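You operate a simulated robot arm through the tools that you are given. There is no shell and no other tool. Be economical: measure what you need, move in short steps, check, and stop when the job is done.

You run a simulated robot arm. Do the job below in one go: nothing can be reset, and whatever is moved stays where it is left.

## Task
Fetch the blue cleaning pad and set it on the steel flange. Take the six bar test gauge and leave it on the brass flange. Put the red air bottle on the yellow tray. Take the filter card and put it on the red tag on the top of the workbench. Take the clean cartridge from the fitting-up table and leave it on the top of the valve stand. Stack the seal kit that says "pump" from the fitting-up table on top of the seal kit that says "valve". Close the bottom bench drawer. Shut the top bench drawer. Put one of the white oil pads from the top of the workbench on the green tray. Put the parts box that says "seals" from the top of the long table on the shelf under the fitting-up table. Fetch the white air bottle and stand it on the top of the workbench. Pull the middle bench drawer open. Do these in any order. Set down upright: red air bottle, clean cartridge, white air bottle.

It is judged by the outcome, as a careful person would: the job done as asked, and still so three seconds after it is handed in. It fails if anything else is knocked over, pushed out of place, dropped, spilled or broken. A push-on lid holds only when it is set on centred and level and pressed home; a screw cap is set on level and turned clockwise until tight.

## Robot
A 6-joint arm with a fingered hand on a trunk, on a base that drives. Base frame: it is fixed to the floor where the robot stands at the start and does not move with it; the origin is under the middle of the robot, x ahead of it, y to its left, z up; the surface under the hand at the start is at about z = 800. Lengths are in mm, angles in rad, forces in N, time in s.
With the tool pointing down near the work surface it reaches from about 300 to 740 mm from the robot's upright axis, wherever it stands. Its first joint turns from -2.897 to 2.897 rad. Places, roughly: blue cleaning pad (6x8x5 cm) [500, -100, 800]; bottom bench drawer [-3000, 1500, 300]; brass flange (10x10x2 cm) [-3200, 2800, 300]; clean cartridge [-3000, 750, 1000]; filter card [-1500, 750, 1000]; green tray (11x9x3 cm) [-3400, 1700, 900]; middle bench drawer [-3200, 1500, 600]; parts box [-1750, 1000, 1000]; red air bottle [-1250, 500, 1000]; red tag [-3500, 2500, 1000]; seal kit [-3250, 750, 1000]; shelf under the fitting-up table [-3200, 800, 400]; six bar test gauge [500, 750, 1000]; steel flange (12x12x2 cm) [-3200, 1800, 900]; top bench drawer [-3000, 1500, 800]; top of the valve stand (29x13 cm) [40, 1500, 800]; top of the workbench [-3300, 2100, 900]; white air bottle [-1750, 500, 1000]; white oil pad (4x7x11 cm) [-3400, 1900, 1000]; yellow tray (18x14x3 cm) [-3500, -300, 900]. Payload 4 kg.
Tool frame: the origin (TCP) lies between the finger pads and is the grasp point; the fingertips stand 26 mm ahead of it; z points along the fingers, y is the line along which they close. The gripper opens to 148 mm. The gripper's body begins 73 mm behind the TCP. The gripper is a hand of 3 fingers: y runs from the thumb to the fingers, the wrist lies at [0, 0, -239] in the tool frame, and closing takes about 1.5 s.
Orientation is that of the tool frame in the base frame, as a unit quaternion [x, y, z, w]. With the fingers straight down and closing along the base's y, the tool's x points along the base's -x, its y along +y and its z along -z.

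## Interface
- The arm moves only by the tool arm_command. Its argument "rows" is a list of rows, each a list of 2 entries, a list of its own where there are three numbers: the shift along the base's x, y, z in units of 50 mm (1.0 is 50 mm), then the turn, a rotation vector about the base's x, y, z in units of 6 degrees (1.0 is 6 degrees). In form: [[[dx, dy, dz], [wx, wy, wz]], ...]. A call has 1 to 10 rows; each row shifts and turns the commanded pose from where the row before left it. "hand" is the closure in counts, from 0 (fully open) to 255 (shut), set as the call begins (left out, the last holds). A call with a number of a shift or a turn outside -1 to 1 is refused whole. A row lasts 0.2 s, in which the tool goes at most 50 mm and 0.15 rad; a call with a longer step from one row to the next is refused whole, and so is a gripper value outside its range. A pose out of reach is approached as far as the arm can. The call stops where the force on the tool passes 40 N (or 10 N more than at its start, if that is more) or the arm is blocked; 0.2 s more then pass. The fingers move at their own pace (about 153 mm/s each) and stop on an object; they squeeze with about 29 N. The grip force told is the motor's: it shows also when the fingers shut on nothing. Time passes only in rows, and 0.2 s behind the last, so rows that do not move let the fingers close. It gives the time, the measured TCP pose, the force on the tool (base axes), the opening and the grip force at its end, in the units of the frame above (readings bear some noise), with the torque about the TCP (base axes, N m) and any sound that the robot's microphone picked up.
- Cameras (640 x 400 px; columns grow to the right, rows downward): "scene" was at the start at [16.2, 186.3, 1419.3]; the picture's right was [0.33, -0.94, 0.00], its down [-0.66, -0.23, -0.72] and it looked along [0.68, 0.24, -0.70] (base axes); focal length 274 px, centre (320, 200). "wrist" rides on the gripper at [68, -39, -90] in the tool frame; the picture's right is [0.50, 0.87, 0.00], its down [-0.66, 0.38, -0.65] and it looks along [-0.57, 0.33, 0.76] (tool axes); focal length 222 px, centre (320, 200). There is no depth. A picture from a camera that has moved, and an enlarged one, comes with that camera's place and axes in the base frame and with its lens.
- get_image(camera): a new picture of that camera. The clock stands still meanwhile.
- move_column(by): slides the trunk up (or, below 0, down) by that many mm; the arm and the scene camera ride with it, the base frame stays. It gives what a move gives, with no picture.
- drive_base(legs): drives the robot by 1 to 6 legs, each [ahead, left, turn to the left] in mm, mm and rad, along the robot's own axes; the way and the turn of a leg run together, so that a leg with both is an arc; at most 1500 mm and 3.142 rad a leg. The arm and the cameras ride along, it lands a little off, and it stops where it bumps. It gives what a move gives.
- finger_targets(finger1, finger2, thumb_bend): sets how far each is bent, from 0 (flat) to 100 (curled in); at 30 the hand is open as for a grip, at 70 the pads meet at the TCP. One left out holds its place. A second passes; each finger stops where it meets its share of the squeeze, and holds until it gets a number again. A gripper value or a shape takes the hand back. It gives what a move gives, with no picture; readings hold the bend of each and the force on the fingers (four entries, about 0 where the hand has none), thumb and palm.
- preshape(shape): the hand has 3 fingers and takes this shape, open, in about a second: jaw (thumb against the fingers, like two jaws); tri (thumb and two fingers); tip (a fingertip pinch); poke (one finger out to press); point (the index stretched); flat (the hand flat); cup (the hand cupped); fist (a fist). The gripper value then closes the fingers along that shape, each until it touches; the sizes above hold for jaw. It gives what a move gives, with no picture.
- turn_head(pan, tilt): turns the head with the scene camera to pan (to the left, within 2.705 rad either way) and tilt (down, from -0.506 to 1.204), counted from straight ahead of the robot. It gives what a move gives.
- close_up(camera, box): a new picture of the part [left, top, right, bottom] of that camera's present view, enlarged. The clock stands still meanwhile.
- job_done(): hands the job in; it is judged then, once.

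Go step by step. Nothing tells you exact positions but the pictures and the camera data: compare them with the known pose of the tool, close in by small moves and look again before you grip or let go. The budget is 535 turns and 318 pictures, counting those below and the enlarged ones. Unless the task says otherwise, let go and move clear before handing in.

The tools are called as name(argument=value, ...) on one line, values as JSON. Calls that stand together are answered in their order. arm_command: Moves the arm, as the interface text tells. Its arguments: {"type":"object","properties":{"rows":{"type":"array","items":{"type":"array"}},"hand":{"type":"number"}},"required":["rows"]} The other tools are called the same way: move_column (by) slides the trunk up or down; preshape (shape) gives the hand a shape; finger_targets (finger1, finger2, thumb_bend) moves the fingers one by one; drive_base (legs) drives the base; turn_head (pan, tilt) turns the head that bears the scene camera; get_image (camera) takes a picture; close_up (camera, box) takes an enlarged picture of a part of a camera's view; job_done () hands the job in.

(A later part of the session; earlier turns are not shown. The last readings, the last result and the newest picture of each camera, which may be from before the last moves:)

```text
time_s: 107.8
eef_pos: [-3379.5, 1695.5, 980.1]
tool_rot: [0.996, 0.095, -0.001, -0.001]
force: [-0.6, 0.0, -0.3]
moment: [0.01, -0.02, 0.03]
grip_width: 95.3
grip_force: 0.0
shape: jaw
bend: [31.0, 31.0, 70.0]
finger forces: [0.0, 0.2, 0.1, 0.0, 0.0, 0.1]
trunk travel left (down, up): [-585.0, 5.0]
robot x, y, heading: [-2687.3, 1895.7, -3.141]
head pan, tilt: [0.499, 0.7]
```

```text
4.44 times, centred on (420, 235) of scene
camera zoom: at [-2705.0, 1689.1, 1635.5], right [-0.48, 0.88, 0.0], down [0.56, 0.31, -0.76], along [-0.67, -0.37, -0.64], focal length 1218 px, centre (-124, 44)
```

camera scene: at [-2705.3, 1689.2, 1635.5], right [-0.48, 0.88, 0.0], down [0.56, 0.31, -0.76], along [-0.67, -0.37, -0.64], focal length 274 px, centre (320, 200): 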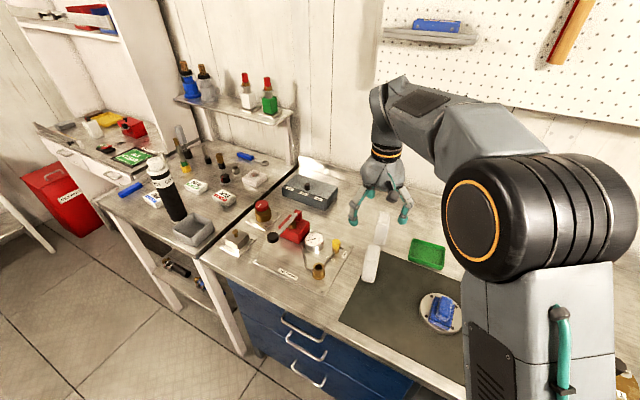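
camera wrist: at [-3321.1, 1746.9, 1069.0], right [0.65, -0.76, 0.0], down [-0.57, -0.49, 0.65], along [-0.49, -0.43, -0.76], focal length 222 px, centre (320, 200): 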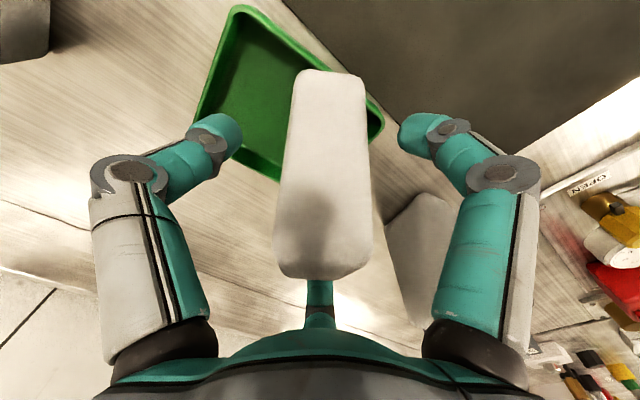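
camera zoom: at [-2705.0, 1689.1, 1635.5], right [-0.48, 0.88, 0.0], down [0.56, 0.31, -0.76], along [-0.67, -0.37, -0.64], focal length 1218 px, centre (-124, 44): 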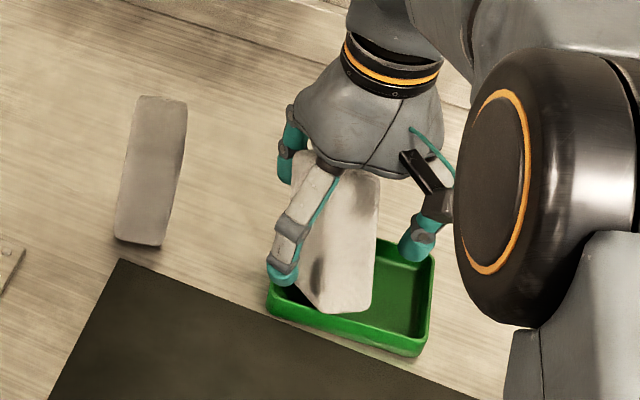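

arm_command(rows=[[[0, 0, 0.6], [0, 0, 0]], [[0, 0, 1], [0, 0, 0]], [[0, 0, 1], [0, 0, 0]], [[0.9, 0, 0.3], [0, 0, 0]], [[0.9, 0, 0], [0, 0, 0]]], hand=60)

get_image(camera="wrist")

close_up(camera="scene", box=[340, 170, 500, 290])

```text
time_s: 109.0
eef_pos: [-3289.9, 1696.4, 1123.1]
tool_rot: [0.996, 0.094, 0.0, 0.0]
force: [0.1, -0.4, -0.6]
moment: [0.0, 0.01, 0.01]
grip_width: 113.1
grip_force: 0.1
shape: jaw
bend: [26.0, 26.0, 53.0]
finger forces: [0.0, 0.1, 0.0, 0.0, 0.1, 0.0]
trunk travel left (down, up): [-585.0, 5.0]
robot x, y, heading: [-2687.8, 1892.5, -3.141]
head pan, tilt: [0.499, 0.7]
```

```text
254 pictures are left
camera wrist: at [-3230.1, 1747.0, 1213.6], right [0.65, -0.76, 0.0], down [-0.57, -0.49, 0.65], along [-0.5, -0.43, -0.76], focal length 222 px, centre (320, 200)
```

wrist: 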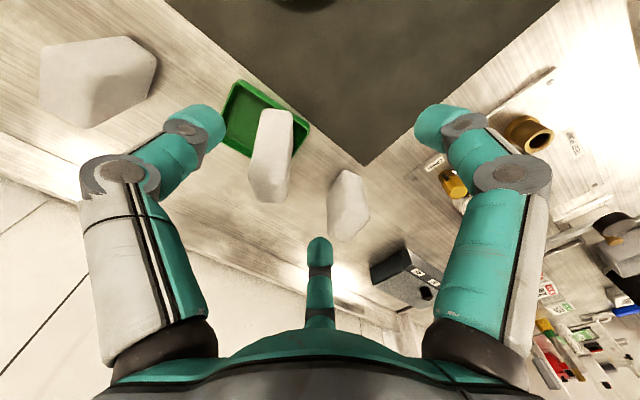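

```text
3.33 times, centred on (420, 230) of scene
camera zoom: at [-2704.0, 1689.3, 1635.4], right [-0.48, 0.88, 0.0], down [0.56, 0.31, -0.77], along [-0.67, -0.37, -0.64], focal length 914 px, centre (-13, 100)
```

zoom: 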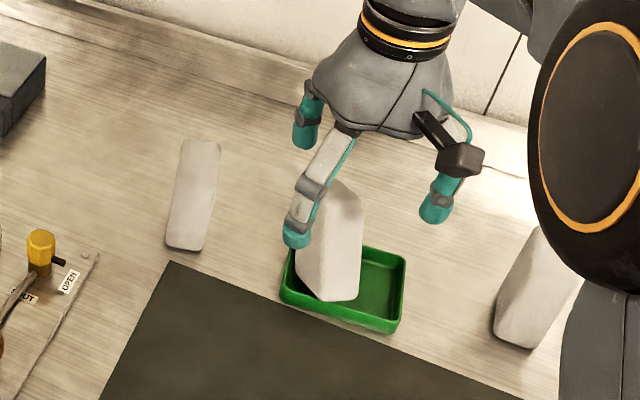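

The pad stands in the green tray, everything else undisturbed. Next I open the middle drawer: its handle is about [-2998, y 1410–1541, 662]. I back off and turn the hand horizontal and rolled so the two fingers close vertically on the bar, with the thumb beyond its right end.

arm_command(rows=[[[0.9, -0.4, 0], [0, 0, -0.9]], [[0.9, -0.4, 0], [0, 0, -0.9]], [[0.9, -0.4, 0], [0, 0, 0]], [[0.9, -0.4, 0], [0, 0, 0]], [[0.9, -0.4, 0], [0, 0, 0]], [[0.9, -0.4, 0], [0, 0, 0]], [[0.9, -0.4, 0], [0, 0, 0]]])

drive_base(legs=[[-210, 0, 0]])

arm_command(rows=[[[-0.1, -0.3, 0], [0, 1, 0]], [[-0.1, -0.3, 0], [0, 1, 0]], [[-0.1, 0, 0], [0, 1, 0]], [[-0.1, 0, 0], [0, 1, 0]], [[-0.1, 0, 0], [0, 1, 0]], [[0, 0, 0], [0, 1, 0]], [[0, 0, 0], [0, 1, 0]], [[0, 0, 0], [0, 1, 0]]])

arm_command(rows=[[[0, 0, 0], [0, 1, 0]], [[0, 0, 0], [0, 1, 0]], [[0, 0, 0], [0, 1, 0]], [[0, 0, 0], [0, 1, 0]], [[0, 0, 0], [0, 1, 0]], [[0, 0, 0], [0, 1, 0]], [[0, 0, 0], [0, 1, 0]]])

```text
time_s: 110.6
eef_pos: [-2975.0, 1556.4, 1126.2]
tool_rot: [1.0, -0.001, 0.0, 0.0]
force: [0.4, -0.5, -0.4]
moment: [-0.03, 0.0, 0.01]
grip_width: 112.9
grip_force: 0.1
shape: jaw
bend: [26.0, 26.0, 53.0]
finger forces: [0.1, 0.0, 0.0, 0.1, 0.0, 0.0]
trunk travel left (down, up): [-585.0, 5.0]
robot x, y, heading: [-2692.1, 1888.8, -3.141]
head pan, tilt: [0.499, 0.7]
```

```text
time_s: 112.2
eef_pos: [-2765.6, 1557.3, 1126.5]
tool_rot: [1.0, 0.0, 0.0, 0.0]
force: [0.2, 0.4, 0.0]
moment: [-0.03, -0.01, 0.06]
grip_width: 112.9
grip_force: 0.0
shape: jaw
bend: [26.0, 26.0, 53.0]
finger forces: [0.1, 0.0, 0.1, 0.0, 0.0, 0.0]
trunk travel left (down, up): [-585.0, 5.0]
robot x, y, heading: [-2481.0, 1893.5, -3.134]
head pan, tilt: [0.499, 0.7]
```

```text
time_s: 114.0
eef_pos: [-2792.1, 1527.5, 1125.4]
tool_rot: [0.913, 0.001, -0.407, -0.001]
force: [0.1, -1.0, -0.2]
moment: [0.01, 0.01, -0.02]
grip_width: 113.2
grip_force: 0.0
shape: jaw
bend: [26.0, 26.0, 53.0]
finger forces: [0.0, 0.1, 0.1, 0.0, 0.0, 0.0]
trunk travel left (down, up): [-585.0, 5.0]
robot x, y, heading: [-2480.7, 1892.7, -3.136]
head pan, tilt: [0.499, 0.7]
```

```text
time_s: 115.6
eef_pos: [-2792.0, 1527.2, 1126.1]
tool_rot: [0.707, 0.0, -0.707, 0.0]
force: [-0.2, 0.0, -0.1]
moment: [0.02, 0.0, -0.01]
grip_width: 113.1
grip_force: 0.0
shape: jaw
bend: [26.0, 26.0, 53.0]
finger forces: [0.1, 0.0, 0.1, 0.0, 0.1, 0.0]
trunk travel left (down, up): [-585.0, 5.0]
robot x, y, heading: [-2482.0, 1895.9, -3.142]
head pan, tilt: [0.499, 0.7]
```

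Horizontal now. I roll by -90° about x, set the thumb flat, and lower the trunk.

arm_command(rows=[[[0, 0, 0], [-1, 0, 0]], [[0, 0, 0], [-1, 0, 0]], [[0, 0, 0], [-1, 0, 0]], [[0, 0, 0], [-1, 0, 0]], [[0, 0, 0], [-1, 0, 0]], [[0, 0, 0], [-1, 0, 0]], [[0, 0, 0], [-1, 0, 0]], [[0, 0, 0], [-1, 0, 0]]])

arm_command(rows=[[[0, 0, 0], [-1, 0, 0]], [[0, 0, 0], [-1, 0, 0]], [[0, 0, 0], [-1, 0, 0]], [[0, 0, 0], [-1, 0, 0]], [[0, 0, 0], [-1, 0, 0]], [[0, 0, 0], [-1, 0, 0]], [[0, 0, 0], [-1, 0, 0]]])

move_column(by=-400)

finger_targets(thumb_bend=0, finger1=35, finger2=35)

get_image(camera="wrist")

get_image(camera="scene")

```text
time_s: 117.4
eef_pos: [-2792.0, 1527.4, 1126.2]
tool_rot: [-0.646, 0.288, 0.646, -0.288]
force: [-0.3, -0.9, -0.3]
moment: [0.0, 0.01, 0.02]
grip_width: 112.8
grip_force: 0.1
shape: jaw
bend: [26.0, 26.0, 53.0]
finger forces: [0.0, 0.0, 0.0, 0.1, 0.0, 0.0]
trunk travel left (down, up): [-585.0, 5.0]
robot x, y, heading: [-2482.9, 1892.9, -3.138]
head pan, tilt: [0.499, 0.7]
```

```text
time_s: 119.0
eef_pos: [-2792.5, 1525.8, 1126.3]
tool_rot: [-0.5, 0.5, 0.501, -0.5]
force: [-0.3, 0.0, -0.4]
moment: [0.03, 0.01, 0.01]
grip_width: 113.0
grip_force: 0.1
shape: jaw
bend: [26.0, 26.0, 53.0]
finger forces: [0.0, 0.0, 0.0, 0.0, 0.0, 0.1]
trunk travel left (down, up): [-585.0, 5.0]
robot x, y, heading: [-2478.8, 1895.1, -3.138]
head pan, tilt: [0.499, 0.7]
```

```text
time_s: 122.8
eef_pos: [-2793.1, 1526.3, 727.4]
tool_rot: [0.501, -0.5, -0.5, 0.5]
force: [0.1, -0.4, 0.5]
moment: [0.02, 0.0, -0.01]
grip_width: 113.2
grip_force: 0.1
shape: jaw
bend: [26.0, 26.0, 53.0]
finger forces: [0.1, 0.0, 0.0, 0.0, 0.0, 0.1]
trunk travel left (down, up): [-185.0, 405.0]
robot x, y, heading: [-2482.4, 1893.2, -3.136]
head pan, tilt: [0.499, 0.7]
```

```text
time_s: 123.8
eef_pos: [-2792.4, 1527.2, 726.8]
tool_rot: [0.501, -0.5, -0.5, 0.5]
force: [0.2, -0.5, 0.6]
moment: [0.0, -0.01, -0.01]
grip_width: 147.7
grip_force: 0.1
shape: fingers
bend: [35.0, 35.0, 0.0]
finger forces: [0.0, 0.0, 0.0, 0.0, 0.1, 0.0]
trunk travel left (down, up): [-185.0, 405.0]
robot x, y, heading: [-2482.2, 1892.9, -3.14]
head pan, tilt: [0.499, 0.7]
```

```text
252 pictures are left
camera wrist: at [-2701.7, 1459.1, 686.4], right [0.0, -0.5, 0.86], down [0.65, 0.65, 0.38], along [-0.76, 0.57, 0.33], focal length 222 px, centre (320, 200)
```

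wrist: 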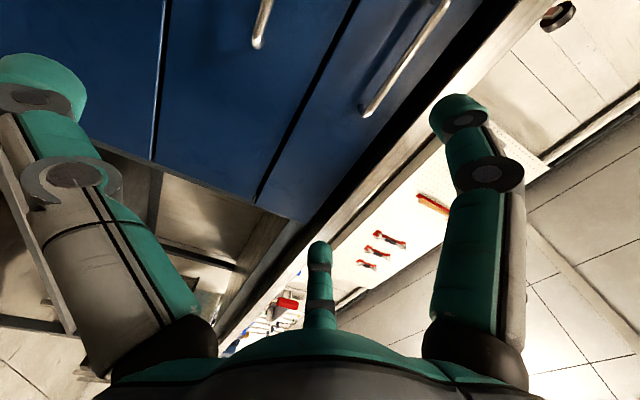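

```text
251 pictures are left
camera scene: at [-2496.1, 1689.7, 1235.5], right [-0.48, 0.88, 0.0], down [0.56, 0.31, -0.76], along [-0.67, -0.37, -0.64], focal length 274 px, centre (320, 200)
```

scene: 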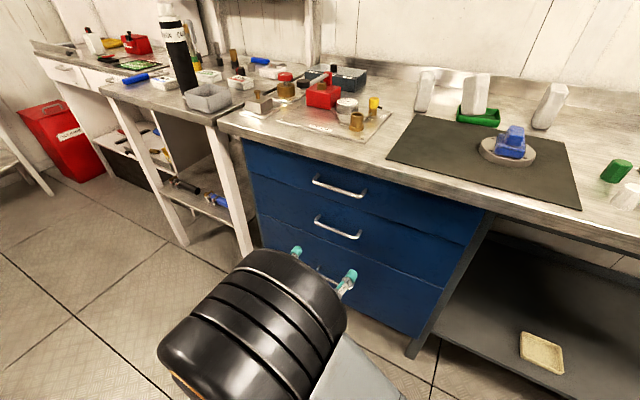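

The wrist view shows the digits lie 120° apart (thumb at tool −y), so the hand is a proper jaw for this: thumb below the bar, two fingers above. I line up with the handle's middle and approach.

arm_command(rows=[[[0, -0.55, -0.65], [0, 0, 0]], [[0, -0.55, -0.65], [0, 0, 0]], [[-1, 0, 0], [0, 0, 0]], [[-0.6, 0, 0], [0, 0, 0]]], hand=60)

get_image(camera="wrist")

get_image(camera="scene")

```text
time_s: 124.8
eef_pos: [-2872.4, 1470.6, 661.5]
tool_rot: [-0.5, 0.5, 0.5, -0.499]
force: [0.8, -0.4, -0.2]
moment: [0.0, -0.02, 0.0]
grip_width: 113.7
grip_force: 0.0
shape: jaw
bend: [26.0, 26.0, 53.0]
finger forces: [0.0, 0.0, 0.0, 0.0, 0.0, 0.0]
trunk travel left (down, up): [-185.0, 405.0]
robot x, y, heading: [-2479.6, 1896.6, -3.14]
head pan, tilt: [0.499, 0.7]
```

```text
250 pictures are left
camera wrist: at [-2782.9, 1403.7, 621.6], right [0.0, -0.5, 0.86], down [0.65, 0.65, 0.38], along [-0.76, 0.57, 0.33], focal length 222 px, centre (320, 200)
```

wrist: 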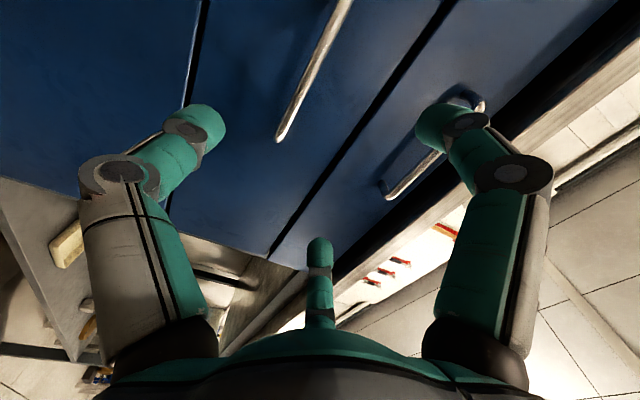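

```text
249 pictures are left
camera scene: at [-2495.8, 1689.7, 1235.4], right [-0.48, 0.88, 0.0], down [0.56, 0.31, -0.77], along [-0.67, -0.37, -0.64], focal length 274 px, centre (320, 200)
```

scene: 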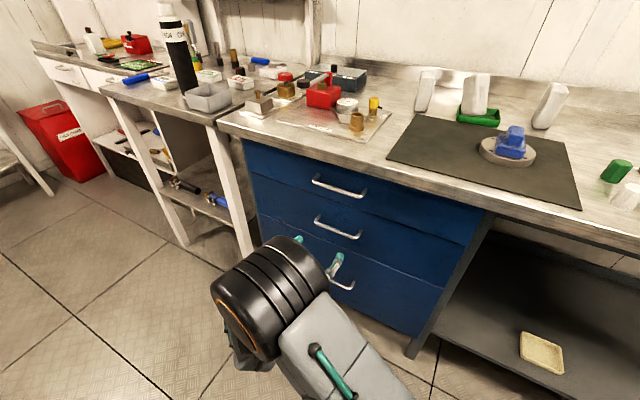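

arm_command(rows=[[[-0.7, 0, -0.38], [0, 0, 0]], [[-0.7, 0, 0], [0, 0, 0]]])

get_image(camera="wrist")

```text
time_s: 125.4
eef_pos: [-2942.5, 1471.8, 643.2]
tool_rot: [-0.5, 0.5, 0.501, -0.5]
force: [-0.6, 0.0, 0.7]
moment: [0.02, 0.01, -0.02]
grip_width: 113.3
grip_force: 0.0
shape: jaw
bend: [26.0, 26.0, 53.0]
finger forces: [0.1, 0.1, 0.0, 0.0, 0.1, 0.0]
trunk travel left (down, up): [-185.0, 405.0]
robot x, y, heading: [-2480.6, 1894.1, -3.142]
head pan, tilt: [0.499, 0.7]
```

```text
248 pictures are left
camera wrist: at [-2852.1, 1404.6, 602.5], right [0.0, -0.5, 0.86], down [0.65, 0.65, 0.38], along [-0.76, 0.57, 0.33], focal length 222 px, centre (320, 200)
```

wrist: 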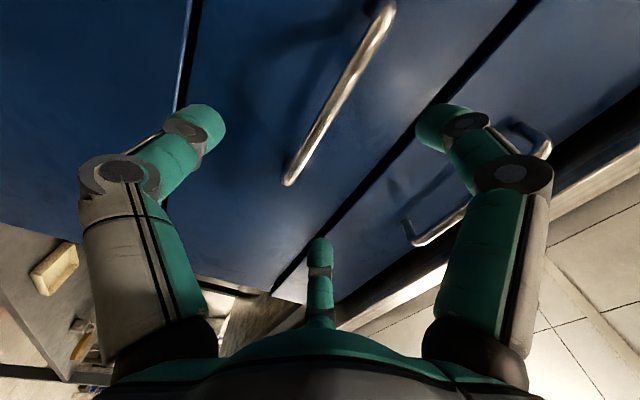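

The bar is at x ≈ -3009, z ≈ 636, y 1386–1518. I advance until it lies between the digits and close.

arm_command(rows=[[[-0.3, -0.36, -0.14], [0, 0, 0]], [[-0.5, 0, 0], [0, 0, 0]], [[-0.4, 0, 0], [0, 0, 0]]])

get_image(camera="wrist")

```text
time_s: 126.2
eef_pos: [-3002.1, 1456.3, 635.8]
tool_rot: [-0.5, 0.499, 0.501, -0.499]
force: [0.1, -0.2, 0.2]
moment: [0.02, -0.01, 0.01]
grip_width: 113.6
grip_force: 0.1
shape: jaw
bend: [26.0, 26.0, 53.0]
finger forces: [0.1, 0.0, 0.0, 0.1, 0.0, 0.1]
trunk travel left (down, up): [-185.0, 405.0]
robot x, y, heading: [-2482.7, 1894.9, -3.143]
head pan, tilt: [0.499, 0.7]
```

```text
247 pictures are left
camera wrist: at [-2911.1, 1386.9, 595.6], right [0.0, -0.5, 0.86], down [0.65, 0.65, 0.38], along [-0.76, 0.57, 0.33], focal length 222 px, centre (320, 200)
```

wrist: 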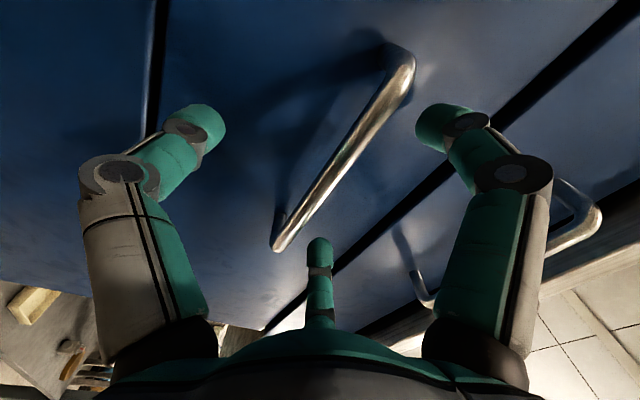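

arm_command(rows=[[[-0.1, 0, 0], [0, 0, 0]], [[0, 0, 0], [0, 0, 0]], [[0, 0, 0], [0, 0, 0]], [[0, 0, 0], [0, 0, 0]], [[0, 0, 0], [0, 0, 0]], [[0, 0, 0], [0, 0, 0]], [[0, 0, 0], [0, 0, 0]]], hand=255)

get_image(camera="wrist")

```text
time_s: 127.8
eef_pos: [-3006.2, 1454.8, 636.0]
tool_rot: [-0.5, 0.499, 0.501, -0.499]
force: [-1.2, 0.4, -1.4]
moment: [0.02, 0.02, 0.03]
grip_width: 3.3
grip_force: 29.2
shape: jaw
bend: [75.0, 75.0, 66.0]
finger forces: [0.1, 0.0, 0.0, 0.0, 27.7, 0.0]
trunk travel left (down, up): [-185.0, 405.0]
robot x, y, heading: [-2482.7, 1891.6, -3.139]
head pan, tilt: [0.499, 0.7]
```

```text
246 pictures are left
camera wrist: at [-2915.8, 1386.6, 595.7], right [0.0, -0.5, 0.86], down [0.65, 0.65, 0.38], along [-0.76, 0.57, 0.33], focal length 222 px, centre (320, 200)
```

wrist: 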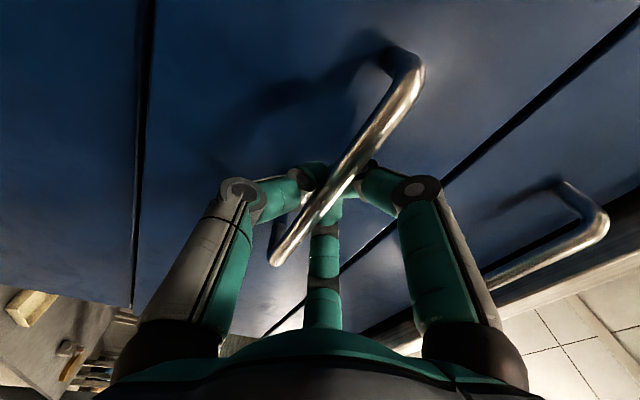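

The digits have closed behind the bar, hooking it. I pull straight back.

arm_command(rows=[[[0.3, 0, 0], [0, 0, 0]], [[0.4, 0, 0], [0, 0, 0]], [[0.5, 0, 0], [0, 0, 0]], [[0.5, 0, 0], [0, 0, 0]], [[0.5, 0, 0], [0, 0, 0]], [[0.5, 0, 0], [0, 0, 0]], [[0.5, 0, 0], [0, 0, 0]]])

get_image(camera="wrist")

get_image(camera="scene")

```text
time_s: 129.4
eef_pos: [-2847.4, 1452.5, 634.1]
tool_rot: [0.501, -0.499, -0.5, 0.499]
force: [1.3, 0.3, 1.6]
moment: [-0.04, -0.03, 0.0]
grip_width: 2.7
grip_force: 29.1
shape: jaw
bend: [75.0, 75.0, 67.0]
finger forces: [1.1, 1.0, 0.0, 0.0, 0.0, 0.0]
trunk travel left (down, up): [-185.0, 405.0]
robot x, y, heading: [-2479.7, 1894.5, -3.142]
head pan, tilt: [0.499, 0.7]
```

```text
245 pictures are left
camera wrist: at [-2757.2, 1384.7, 594.3], right [0.0, -0.5, 0.86], down [0.65, 0.66, 0.38], along [-0.76, 0.56, 0.33], focal length 222 px, centre (320, 200)
```

wrist: 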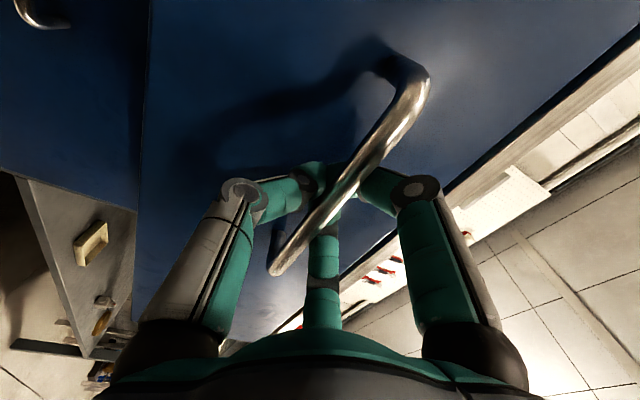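

```text
244 pictures are left
camera scene: at [-2496.1, 1689.6, 1235.4], right [-0.48, 0.88, 0.0], down [0.56, 0.31, -0.76], along [-0.67, -0.37, -0.64], focal length 274 px, centre (320, 200)
```

scene: 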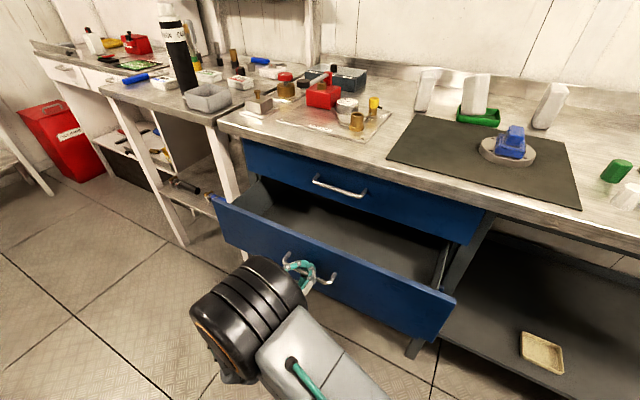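

arm_command(rows=[[[0.4, 0, 0], [0, 0, 0]], [[0.4, 0, 0], [0, 0, 0]], [[0.4, 0, 0], [0, 0, 0]]])

arm_command(rows=[[[-0.1, 0, 0], [0, 0, 0]], [[0, 0, 0], [0, 0, 0]], [[0, 0, 0], [0, 0, 0]], [[0, 0, 0], [0, 0, 0]], [[0, 0, 0], [0, 0, 0]], [[0, 0, 0], [0, 0, 0]]], hand=20)

get_image(camera="wrist")

```text
time_s: 130.2
eef_pos: [-2785.7, 1452.5, 633.1]
tool_rot: [0.501, -0.499, -0.501, 0.5]
force: [0.1, 0.5, 0.5]
moment: [0.02, -0.01, 0.0]
grip_width: 2.6
grip_force: 29.1
shape: jaw
bend: [75.0, 75.0, 67.0]
finger forces: [0.6, 0.5, 0.0, 0.0, 0.1, 0.0]
trunk travel left (down, up): [-185.0, 405.0]
robot x, y, heading: [-2482.0, 1894.6, -3.142]
head pan, tilt: [0.499, 0.7]
```

```text
time_s: 131.6
eef_pos: [-2791.0, 1452.5, 634.8]
tool_rot: [-0.5, 0.5, 0.5, -0.5]
force: [0.0, -0.9, 0.2]
moment: [-0.01, 0.01, 0.03]
grip_width: 136.5
grip_force: 0.0
shape: jaw
bend: [26.0, 26.0, 31.0]
finger forces: [0.1, 0.1, 0.0, 0.1, 0.0, 0.1]
trunk travel left (down, up): [-185.0, 405.0]
robot x, y, heading: [-2482.0, 1893.2, -3.136]
head pan, tilt: [0.499, 0.7]
```

```text
243 pictures are left
camera wrist: at [-2700.9, 1384.8, 594.6], right [0.0, -0.5, 0.86], down [0.65, 0.65, 0.38], along [-0.76, 0.57, 0.33], focal length 222 px, centre (320, 200)
```

wrist: 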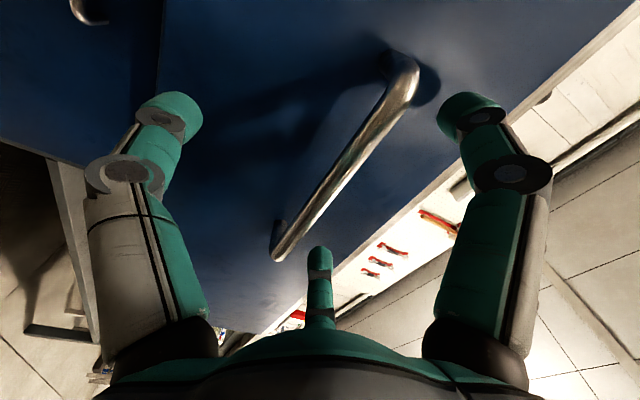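

The middle drawer is open about 220 mm. I withdraw and turn the hand back to pointing down.

arm_command(rows=[[[0.8, 0, 0], [0, 0, 0]], [[0.6, 0, 0], [1, 0, 0]], [[0, 0.3, 0], [1, 0, 0]], [[0, 0.3, 0], [1, 0, 0]], [[0, 0, 0], [1, 0, 0]], [[0, 0, 0], [1, 0, 0]], [[0, 0, 0], [1, 0, 0]], [[0, 0, 0], [1, 0, 0]], [[0, 0, 0], [1, 0, 0]], [[0, 0, 0], [1, 0, 0]]])

arm_command(rows=[[[0, 0, 0], [1, 0, 0]], [[0, 0, 0], [1, 0, 0]], [[0, 0, 0], [1, 0, 0]], [[0, 0, 0], [1, 0, 0]], [[0, 0, 0], [1, 0, 0]], [[0, 0, 0], [1, 0, 0]], [[0, 0, 0.4], [0, -1, 0]], [[0, 0, 0.4], [0, -1, 0]], [[0, 0, 0.4], [0, -1, 0]], [[0, 0, 0.4], [0, -1, 0]]])

move_column(by=400)

arm_command(rows=[[[0, 0, 0], [0, -1, 0]], [[0, 0, 0], [0, -1, 0]], [[0, 0, 0], [0, -1, 0]], [[0, 0, 0], [0, -1, 0]], [[0, 0, 0], [0, -1, 0]], [[0, 0, 0], [0, -1, 0]], [[0, 0, 0], [0, -1, 0]], [[0, 0, 0], [0, -1, 0]], [[0, 0, 0], [0, -1, 0]]])

arm_command(rows=[[[0, 0, 0], [0, -1, 0]], [[0, 0, 0], [0, -1, 0]]])

get_image(camera="scene")

```text
time_s: 133.8
eef_pos: [-2721.5, 1483.9, 634.7]
tool_rot: [-0.673, 0.217, 0.673, -0.218]
force: [0.5, 0.7, 0.1]
moment: [0.01, 0.01, -0.01]
grip_width: 136.6
grip_force: 0.0
shape: jaw
bend: [26.0, 26.0, 31.0]
finger forces: [0.0, 0.0, 0.1, 0.0, 0.0, 0.0]
trunk travel left (down, up): [-185.0, 405.0]
robot x, y, heading: [-2479.8, 1890.7, -3.135]
head pan, tilt: [0.499, 0.7]
```

```text
time_s: 136.0
eef_pos: [-2721.8, 1483.1, 714.5]
tool_rot: [0.839, 0.003, -0.544, 0.0]
force: [0.1, -0.7, -0.4]
moment: [0.05, -0.02, 0.0]
grip_width: 136.4
grip_force: 0.1
shape: jaw
bend: [26.0, 26.0, 31.0]
finger forces: [0.0, 0.1, 0.1, 0.0, 0.0, 0.1]
trunk travel left (down, up): [-185.0, 405.0]
robot x, y, heading: [-2485.2, 1891.4, -3.139]
head pan, tilt: [0.499, 0.7]
```

```text
time_s: 139.9
eef_pos: [-2721.0, 1483.4, 1114.5]
tool_rot: [0.839, 0.001, -0.545, 0.0]
force: [0.1, -0.4, 0.0]
moment: [-0.06, -0.01, 0.03]
grip_width: 136.2
grip_force: 0.1
shape: jaw
bend: [26.0, 26.0, 31.0]
finger forces: [0.0, 0.0, 0.0, 0.0, 0.0, 0.0]
trunk travel left (down, up): [-585.0, 5.0]
robot x, y, heading: [-2480.1, 1894.7, -3.139]
head pan, tilt: [0.499, 0.7]
```

```text
time_s: 141.9
eef_pos: [-2721.8, 1483.0, 1114.5]
tool_rot: [0.995, 0.001, -0.103, 0.0]
force: [0.1, -0.2, 0.0]
moment: [-0.02, 0.01, -0.05]
grip_width: 136.4
grip_force: 0.1
shape: jaw
bend: [26.0, 26.0, 31.0]
finger forces: [0.0, 0.0, 0.0, 0.0, 0.0, 0.0]
trunk travel left (down, up): [-585.0, 5.0]
robot x, y, heading: [-2481.4, 1896.0, -3.14]
head pan, tilt: [0.499, 0.7]
```

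```text
time_s: 142.5
eef_pos: [-2721.3, 1482.4, 1114.8]
tool_rot: [1.0, 0.001, 0.001, 0.001]
force: [0.3, 1.0, -0.5]
moment: [0.02, -0.01, -0.02]
grip_width: 136.4
grip_force: 0.0
shape: jaw
bend: [26.0, 26.0, 31.0]
finger forces: [0.0, 0.0, 0.0, 0.0, 0.1, 0.1]
trunk travel left (down, up): [-585.0, 5.0]
robot x, y, heading: [-2481.4, 1892.4, -3.135]
head pan, tilt: [0.499, 0.7]
```

```text
242 pictures are left
camera scene: at [-2496.5, 1689.7, 1635.5], right [-0.48, 0.88, 0.0], down [0.56, 0.31, -0.76], along [-0.67, -0.37, -0.64], focal length 274 px, centre (320, 200)
```

scene: 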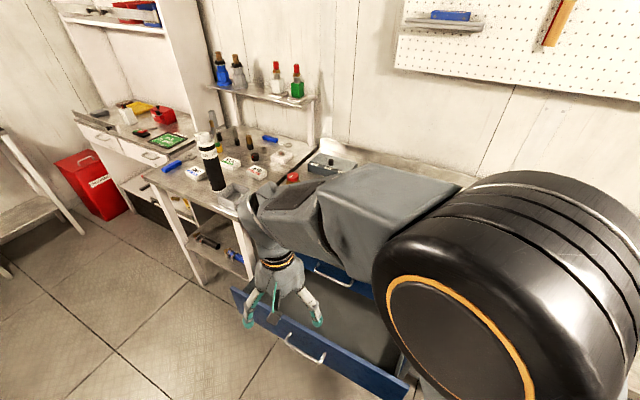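

Next the seal kits on the fitting-up table. I move along the aisle to y ≈ 780 and look at the table.

drive_base(legs=[[40, 0, 0], [-75, 0, 0], [0, 1110, 0]])

turn_head(pan=0.2, tilt=0.75)

get_image(camera="scene")

```text
time_s: 149.3
eef_pos: [-2683.9, 366.8, 1115.8]
tool_rot: [1.0, 0.0, 0.0, 0.0]
force: [0.7, 0.5, -0.4]
moment: [0.03, 0.01, 0.0]
grip_width: 136.3
grip_force: 0.1
shape: jaw
bend: [26.0, 26.0, 31.0]
finger forces: [0.0, 0.0, 0.0, 0.1, 0.0, 0.0]
trunk travel left (down, up): [-585.0, 5.0]
robot x, y, heading: [-2440.8, 778.5, -3.138]
head pan, tilt: [0.499, 0.7]
```

```text
time_s: 150.1
eef_pos: [-2683.8, 366.9, 1114.8]
tool_rot: [1.0, 0.0, 0.0, 0.0]
force: [-0.3, -0.7, -0.2]
moment: [-0.03, 0.0, 0.0]
grip_width: 136.5
grip_force: 0.0
shape: jaw
bend: [26.0, 26.0, 31.0]
finger forces: [0.1, 0.0, 0.1, 0.1, 0.0, 0.1]
trunk travel left (down, up): [-585.0, 5.0]
robot x, y, heading: [-2441.8, 782.0, -3.141]
head pan, tilt: [0.201, 0.75]
```

```text
241 pictures are left
camera scene: at [-2464.6, 596.8, 1631.2], right [-0.2, 0.98, 0.0], down [0.67, 0.14, -0.73], along [-0.72, -0.15, -0.68], focal length 274 px, centre (320, 200)
```

scene: 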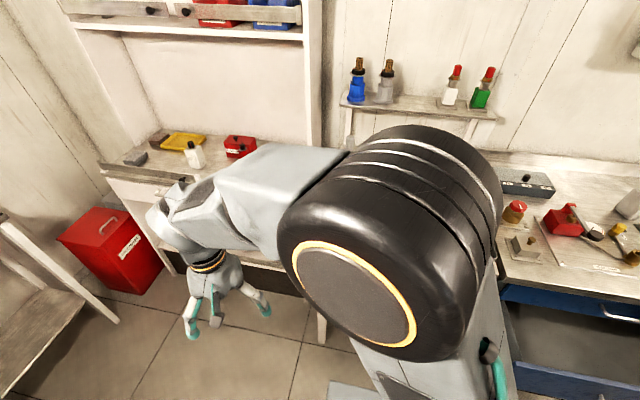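

arm_command(rows=[[[-0.2, 0.95, 0.1], [0, 0, 0]], [[-0.2, 0.95, 0.1], [0, 0, 0]], [[-0.2, 0.95, 0.1], [0, 0, 0]], [[-0.2, 0.95, 0.1], [0, 0, 0]], [[-0.2, 0.95, 0.1], [0, 0, 0]], [[-0.2, 0.95, 0.1], [0, 0, 0]], [[0, 0.95, 0.1], [0, 0, 0]], [[0, 0.95, 0.1], [0, 0, 0]], [[0, 0.95, 0.1], [0, 0, 0]], [[0, 0.95, 0.1], [0, 0, 0]]])

arm_command(rows=[[[0, 0.95, 0], [0, 0, 0]], [[0, 0.95, 0], [0, 0, 0]], [[0, 0.95, 0], [0, 0, 0]], [[0, 0.95, 0], [0, 0, 0]]])

get_image(camera="scene")

```text
time_s: 152.3
eef_pos: [-2743.9, 844.6, 1167.2]
tool_rot: [1.0, 0.0, 0.001, -0.001]
force: [-0.6, -0.6, 0.4]
moment: [-0.02, -0.01, 0.01]
grip_width: 136.3
grip_force: 0.0
shape: jaw
bend: [26.0, 26.0, 31.0]
finger forces: [0.0, 0.0, 0.0, 0.1, 0.0, 0.1]
trunk travel left (down, up): [-585.0, 5.0]
robot x, y, heading: [-2442.5, 781.7, -3.138]
head pan, tilt: [0.201, 0.75]
```

```text
time_s: 153.3
eef_pos: [-2742.3, 1031.5, 1167.0]
tool_rot: [1.0, -0.001, 0.0, 0.001]
force: [-0.8, 0.7, 0.4]
moment: [0.01, 0.02, -0.01]
grip_width: 136.6
grip_force: 0.1
shape: jaw
bend: [26.0, 26.0, 31.0]
finger forces: [0.0, 0.0, 0.0, 0.0, 0.0, 0.1]
trunk travel left (down, up): [-585.0, 5.0]
robot x, y, heading: [-2439.9, 776.2, -3.139]
head pan, tilt: [0.201, 0.75]
```

```text
240 pictures are left
camera scene: at [-2464.8, 597.7, 1631.3], right [-0.2, 0.98, 0.0], down [0.67, 0.14, -0.73], along [-0.72, -0.15, -0.68], focal length 274 px, centre (320, 200)
```

scene: 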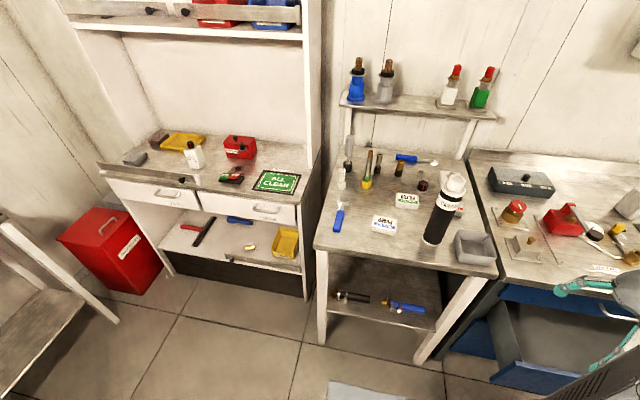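

close_up(camera="scene", box=[310, 130, 510, 255])

```text
3.20 times, centred on (410, 192) of scene
camera zoom: at [-2464.8, 597.7, 1631.3], right [-0.2, 0.98, 0.0], down [0.67, 0.14, -0.73], along [-0.72, -0.15, -0.68], focal length 877 px, centre (32, 224)
```

zoom: 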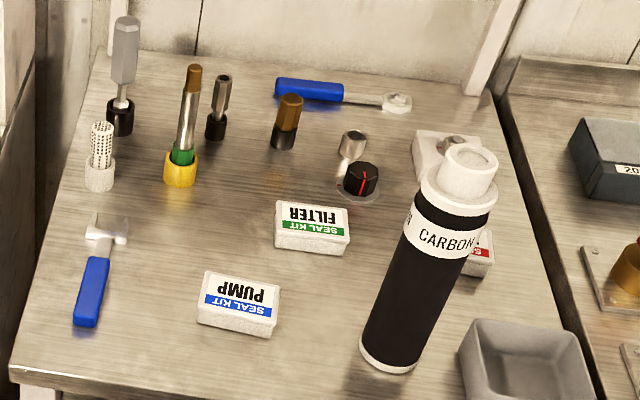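

I see PUMP, FILTER and a third kit (likely VALVE) behind the tall CARBON cartridge. I drive up to the table and look closer.

drive_base(legs=[[195, 0, 0]])

get_image(camera="scene")

get_image(camera="wrist")

```text
time_s: 154.9
eef_pos: [-2939.1, 1031.8, 1167.1]
tool_rot: [1.0, -0.002, 0.0, 0.0]
force: [-0.7, 1.1, 0.1]
moment: [0.03, -0.01, 0.01]
grip_width: 136.6
grip_force: 0.1
shape: jaw
bend: [26.0, 26.0, 31.0]
finger forces: [0.0, 0.0, 0.0, 0.0, 0.1, 0.0]
trunk travel left (down, up): [-585.0, 5.0]
robot x, y, heading: [-2640.1, 780.2, 3.141]
head pan, tilt: [0.201, 0.75]
```

```text
238 pictures are left
camera scene: at [-2662.2, 597.2, 1631.2], right [-0.2, 0.98, 0.0], down [0.67, 0.13, -0.73], along [-0.72, -0.14, -0.68], focal length 274 px, centre (320, 200)
```

scene: 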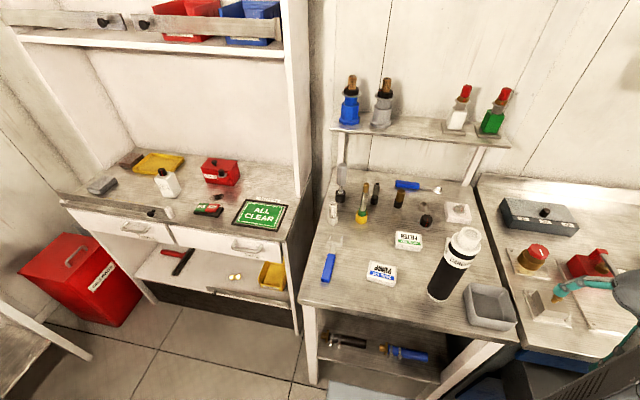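

```text
237 pictures are left
camera wrist: at [-2871.5, 1071.0, 1255.4], right [0.5, -0.87, 0.0], down [-0.66, -0.38, 0.65], along [-0.57, -0.33, -0.76], focal length 222 px, centre (320, 200)
```

wrist: 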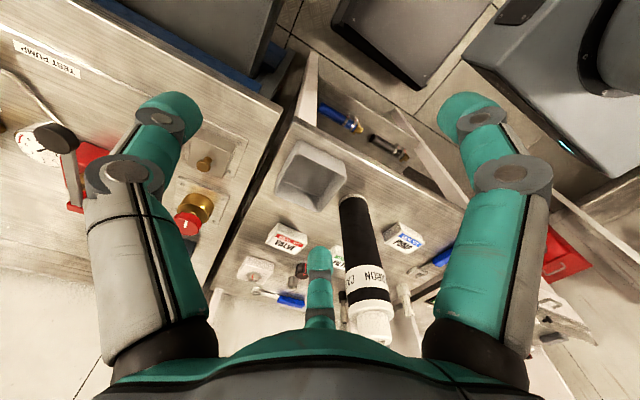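

close_up(camera="wrist", box=[220, 200, 460, 350])

close_up(camera="scene", box=[310, 170, 530, 330])

```text
2.67 times, centred on (340, 275) of wrist
camera zoom: at [-2871.5, 1071.0, 1255.4], right [0.5, -0.87, 0.0], down [-0.66, -0.38, 0.65], along [-0.57, -0.33, -0.76], focal length 592 px, centre (267, 0)
```

zoom: 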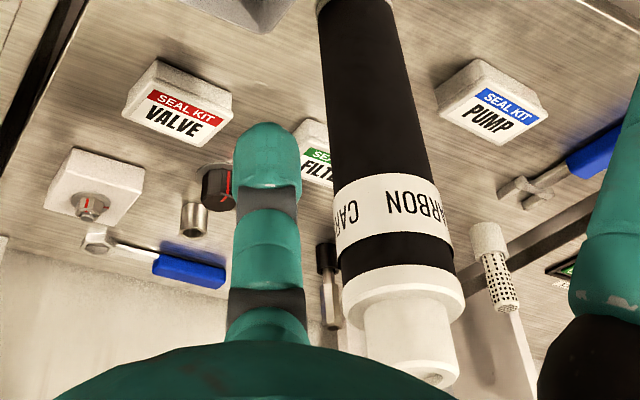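

```text
2.50 times, centred on (420, 250) of scene
camera zoom: at [-2662.2, 597.2, 1631.2], right [-0.2, 0.98, 0.0], down [0.67, 0.13, -0.73], along [-0.72, -0.14, -0.68], focal length 685 px, centre (70, 75)
```

zoom: 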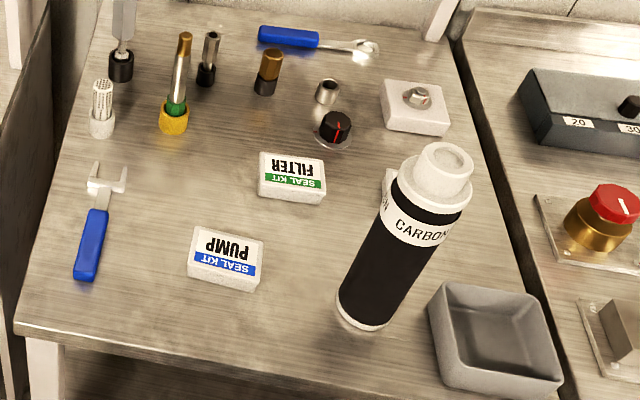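

CARBON is the cartridge on this table (upright at about [-3108, 845], top ≈ 1170). It stands between me and the VALVE kit, so I take it to the valve stand first and do the kits when I'm back. I bring the open hand above it.

arm_command(rows=[[[0, 0, 0.8], [0, 0, 0]], [[0, 0, 0.6], [0, 0, 0]], [[-0.67, -0.7, 0], [0, 0, 0]], [[-0.67, -0.7, 0], [0, 0, 0]], [[-0.67, -0.7, 0], [0, 0, 0]], [[-0.67, -0.7, 0], [0, 0, 0]], [[-0.67, -0.7, 0], [0, 0, 0]]], hand=10)

get_image(camera="wrist")

get_image(camera="scene")

```text
time_s: 156.5
eef_pos: [-3108.6, 857.7, 1236.3]
tool_rot: [1.0, -0.002, -0.001, 0.0]
force: [0.2, -0.7, 0.5]
moment: [0.01, -0.01, -0.04]
grip_width: 142.2
grip_force: 0.0
shape: jaw
bend: [27.0, 27.0, 28.0]
finger forces: [0.1, 0.1, 0.1, 0.1, 0.2, 0.0]
trunk travel left (down, up): [-585.0, 5.0]
robot x, y, heading: [-2643.6, 778.6, 3.142]
head pan, tilt: [0.201, 0.75]
```

```text
234 pictures are left
camera wrist: at [-3040.8, 895.2, 1326.8], right [0.5, -0.87, 0.0], down [-0.66, -0.38, 0.65], along [-0.57, -0.32, -0.76], focal length 222 px, centre (320, 200)
```

wrist: 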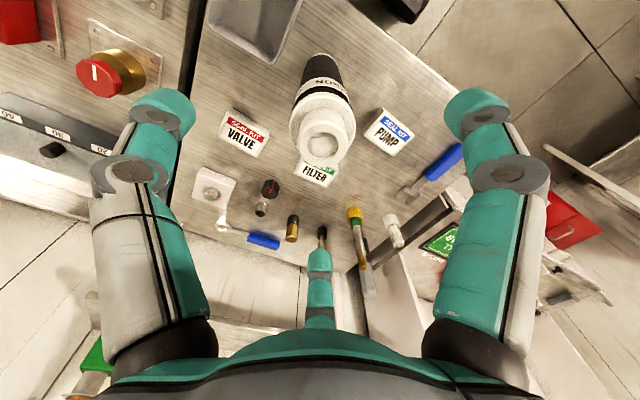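

```text
233 pictures are left
camera scene: at [-2662.1, 596.8, 1631.2], right [-0.2, 0.98, 0.0], down [0.67, 0.13, -0.73], along [-0.72, -0.14, -0.68], focal length 274 px, centre (320, 200)
```

scene: 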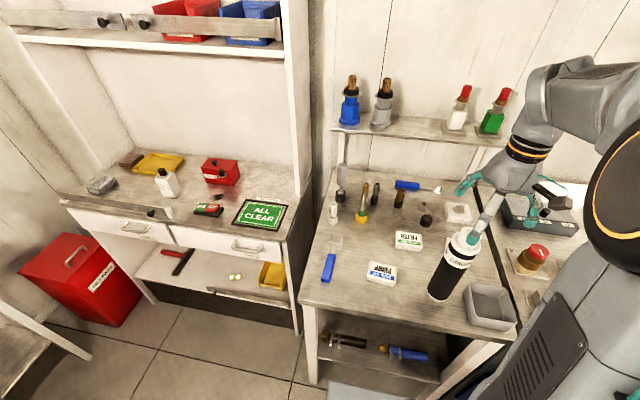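

The hand is right over the cartridge. I go down around its neck and close.

arm_command(rows=[[[0, -0.08, -0.9], [0, 0, 0]], [[0, 0, -0.8], [0, 0, 0]], [[0, 0, -0.7], [0, 0, 0]], [[0, 0, 0], [0, 0, 0]]])

get_image(camera="wrist")

close_up(camera="scene", box=[400, 120, 560, 320])

```text
time_s: 157.5
eef_pos: [-3107.5, 853.9, 1120.0]
tool_rot: [1.0, -0.002, -0.001, 0.0]
force: [0.1, 0.0, 1.0]
moment: [0.03, 0.0, -0.03]
grip_width: 141.8
grip_force: 0.1
shape: jaw
bend: [27.0, 27.0, 28.0]
finger forces: [0.1, 0.1, 0.0, 0.2, 0.0, 0.0]
trunk travel left (down, up): [-585.0, 5.0]
robot x, y, heading: [-2634.7, 776.6, 3.139]
head pan, tilt: [0.201, 0.75]
```

```text
232 pictures are left
camera wrist: at [-3039.4, 892.6, 1207.5], right [0.5, -0.87, 0.0], down [-0.66, -0.38, 0.65], along [-0.57, -0.33, -0.76], focal length 222 px, centre (320, 200)
```

wrist: 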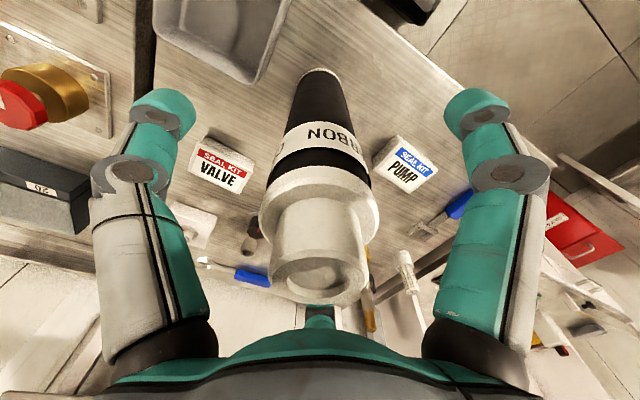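

```text
2.00 times, centred on (480, 220) of scene
camera zoom: at [-2661.7, 597.1, 1631.2], right [-0.2, 0.98, 0.0], down [0.67, 0.13, -0.73], along [-0.72, -0.14, -0.68], focal length 548 px, centre (0, 160)
```

zoom: 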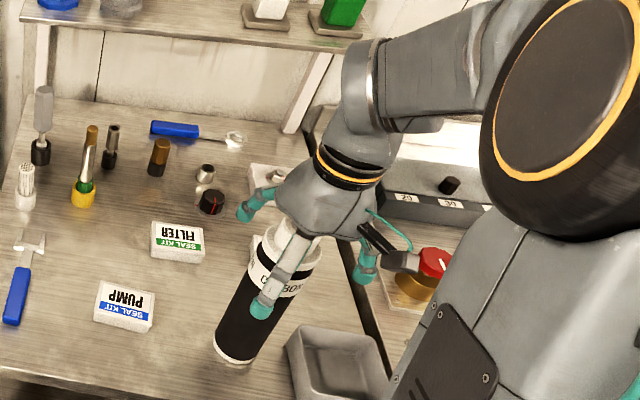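

arm_command(rows=[[[0, 0, 0], [0, 0, 0]], [[0, 0, 0], [0, 0, 0]], [[0, 0, 0], [0, 0, 0]], [[0, 0, 0], [0, 0, 0]], [[0, 0, 0], [0, 0, 0]], [[0, 0, 0], [0, 0, 0]], [[0, 0, 0], [0, 0, 0]], [[0, 0, 0], [0, 0, 0]]], hand=255)

get_image(camera="wrist")

close_up(camera="scene", box=[400, 120, 560, 320])

```text
time_s: 159.3
eef_pos: [-3106.7, 852.9, 1119.1]
tool_rot: [1.0, -0.002, 0.0, 0.0]
force: [1.2, -0.7, -0.3]
moment: [0.0, -0.05, 0.02]
grip_width: 51.6
grip_force: 28.4
shape: jaw
bend: [77.0, 37.0, 70.0]
finger forces: [25.9, 26.0, 0.1, 0.1, 26.4, 0.1]
trunk travel left (down, up): [-585.0, 5.0]
robot x, y, heading: [-2638.8, 774.9, 3.14]
head pan, tilt: [0.201, 0.75]
```

```text
230 pictures are left
camera wrist: at [-3039.5, 892.7, 1207.8], right [0.5, -0.87, 0.0], down [-0.66, -0.38, 0.65], along [-0.57, -0.33, -0.76], focal length 222 px, centre (320, 200)
```

wrist: 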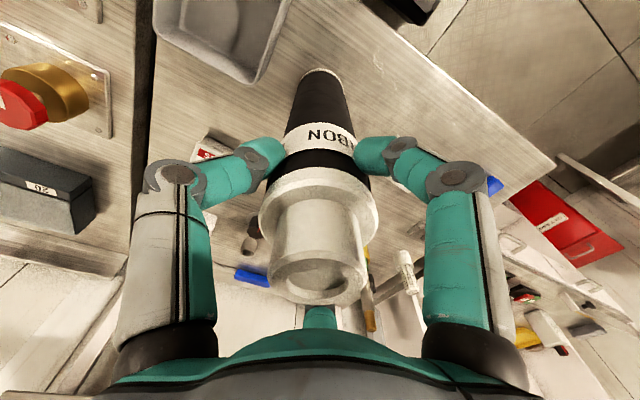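

```text
2.00 times, centred on (480, 220) of scene
camera zoom: at [-2661.8, 597.1, 1631.2], right [-0.2, 0.98, 0.0], down [0.67, 0.13, -0.73], along [-0.72, -0.14, -0.68], focal length 548 px, centre (0, 160)
```

zoom: 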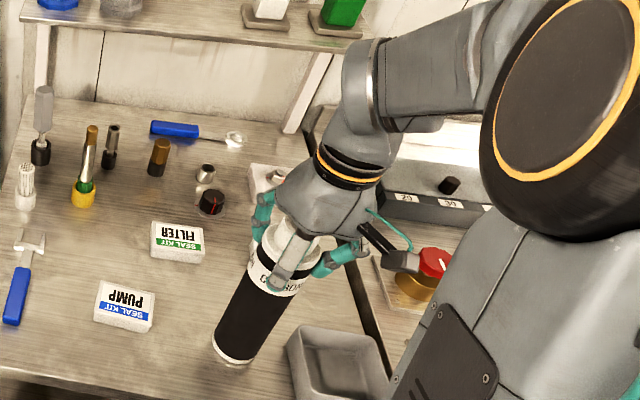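

The cartridge is held firmly and upright. I lift it, draw it in, and start the trip to the valve stand.

arm_command(rows=[[[0, 0, 0.8], [0, 0, 0]], [[0, 0, 0.8], [0, 0, 0]], [[0.8, -0.2, 0], [0, 0, 0]], [[0.8, -0.2, 0], [0, 0, 0]], [[0.6, -0.2, 0], [0, 0, 0]]])

drive_base(legs=[[-195, 0, 0], [0, 950, 0]])

turn_head(pan=0.4, tilt=0.6)

get_image(camera="scene")

```text
time_s: 160.5
eef_pos: [-2996.0, 821.5, 1198.8]
tool_rot: [1.0, -0.003, 0.0, 0.0]
force: [-0.5, 0.2, -3.9]
moment: [0.04, -0.03, 0.0]
grip_width: 51.6
grip_force: 28.4
shape: jaw
bend: [77.0, 37.0, 70.0]
finger forces: [26.1, 26.7, 0.0, 0.0, 26.3, 0.0]
trunk travel left (down, up): [-585.0, 5.0]
robot x, y, heading: [-2638.7, 774.5, 3.14]
head pan, tilt: [0.201, 0.75]
```

```text
time_s: 166.6
eef_pos: [-2804.3, -109.1, 1197.2]
tool_rot: [1.0, -0.006, 0.0, 0.0]
force: [-0.2, -1.2, -3.4]
moment: [0.02, -0.01, -0.01]
grip_width: 51.5
grip_force: 29.5
shape: jaw
bend: [77.0, 37.0, 70.0]
finger forces: [25.8, 26.7, 0.0, 0.1, 26.6, 0.1]
trunk travel left (down, up): [-585.0, 5.0]
robot x, y, heading: [-2447.8, -158.4, 3.135]
head pan, tilt: [0.201, 0.75]
```

```text
time_s: 167.3
eef_pos: [-2803.8, -109.6, 1196.6]
tool_rot: [1.0, -0.005, 0.0, 0.0]
force: [0.0, -0.5, -2.4]
moment: [-0.01, -0.02, 0.0]
grip_width: 51.6
grip_force: 29.0
shape: jaw
bend: [77.0, 37.0, 70.0]
finger forces: [25.8, 26.7, 0.0, 0.0, 26.5, 0.1]
trunk travel left (down, up): [-585.0, 5.0]
robot x, y, heading: [-2446.4, -155.4, 3.132]
head pan, tilt: [0.4, 0.6]
```

```text
228 pictures are left
camera scene: at [-2471.3, -353.5, 1644.1], right [-0.38, 0.92, 0.0], down [0.52, 0.22, -0.82], along [-0.76, -0.31, -0.57], focal length 274 px, centre (320, 200)
```

scene: 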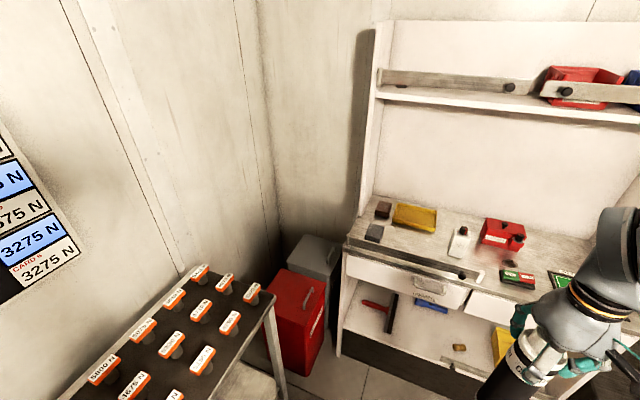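

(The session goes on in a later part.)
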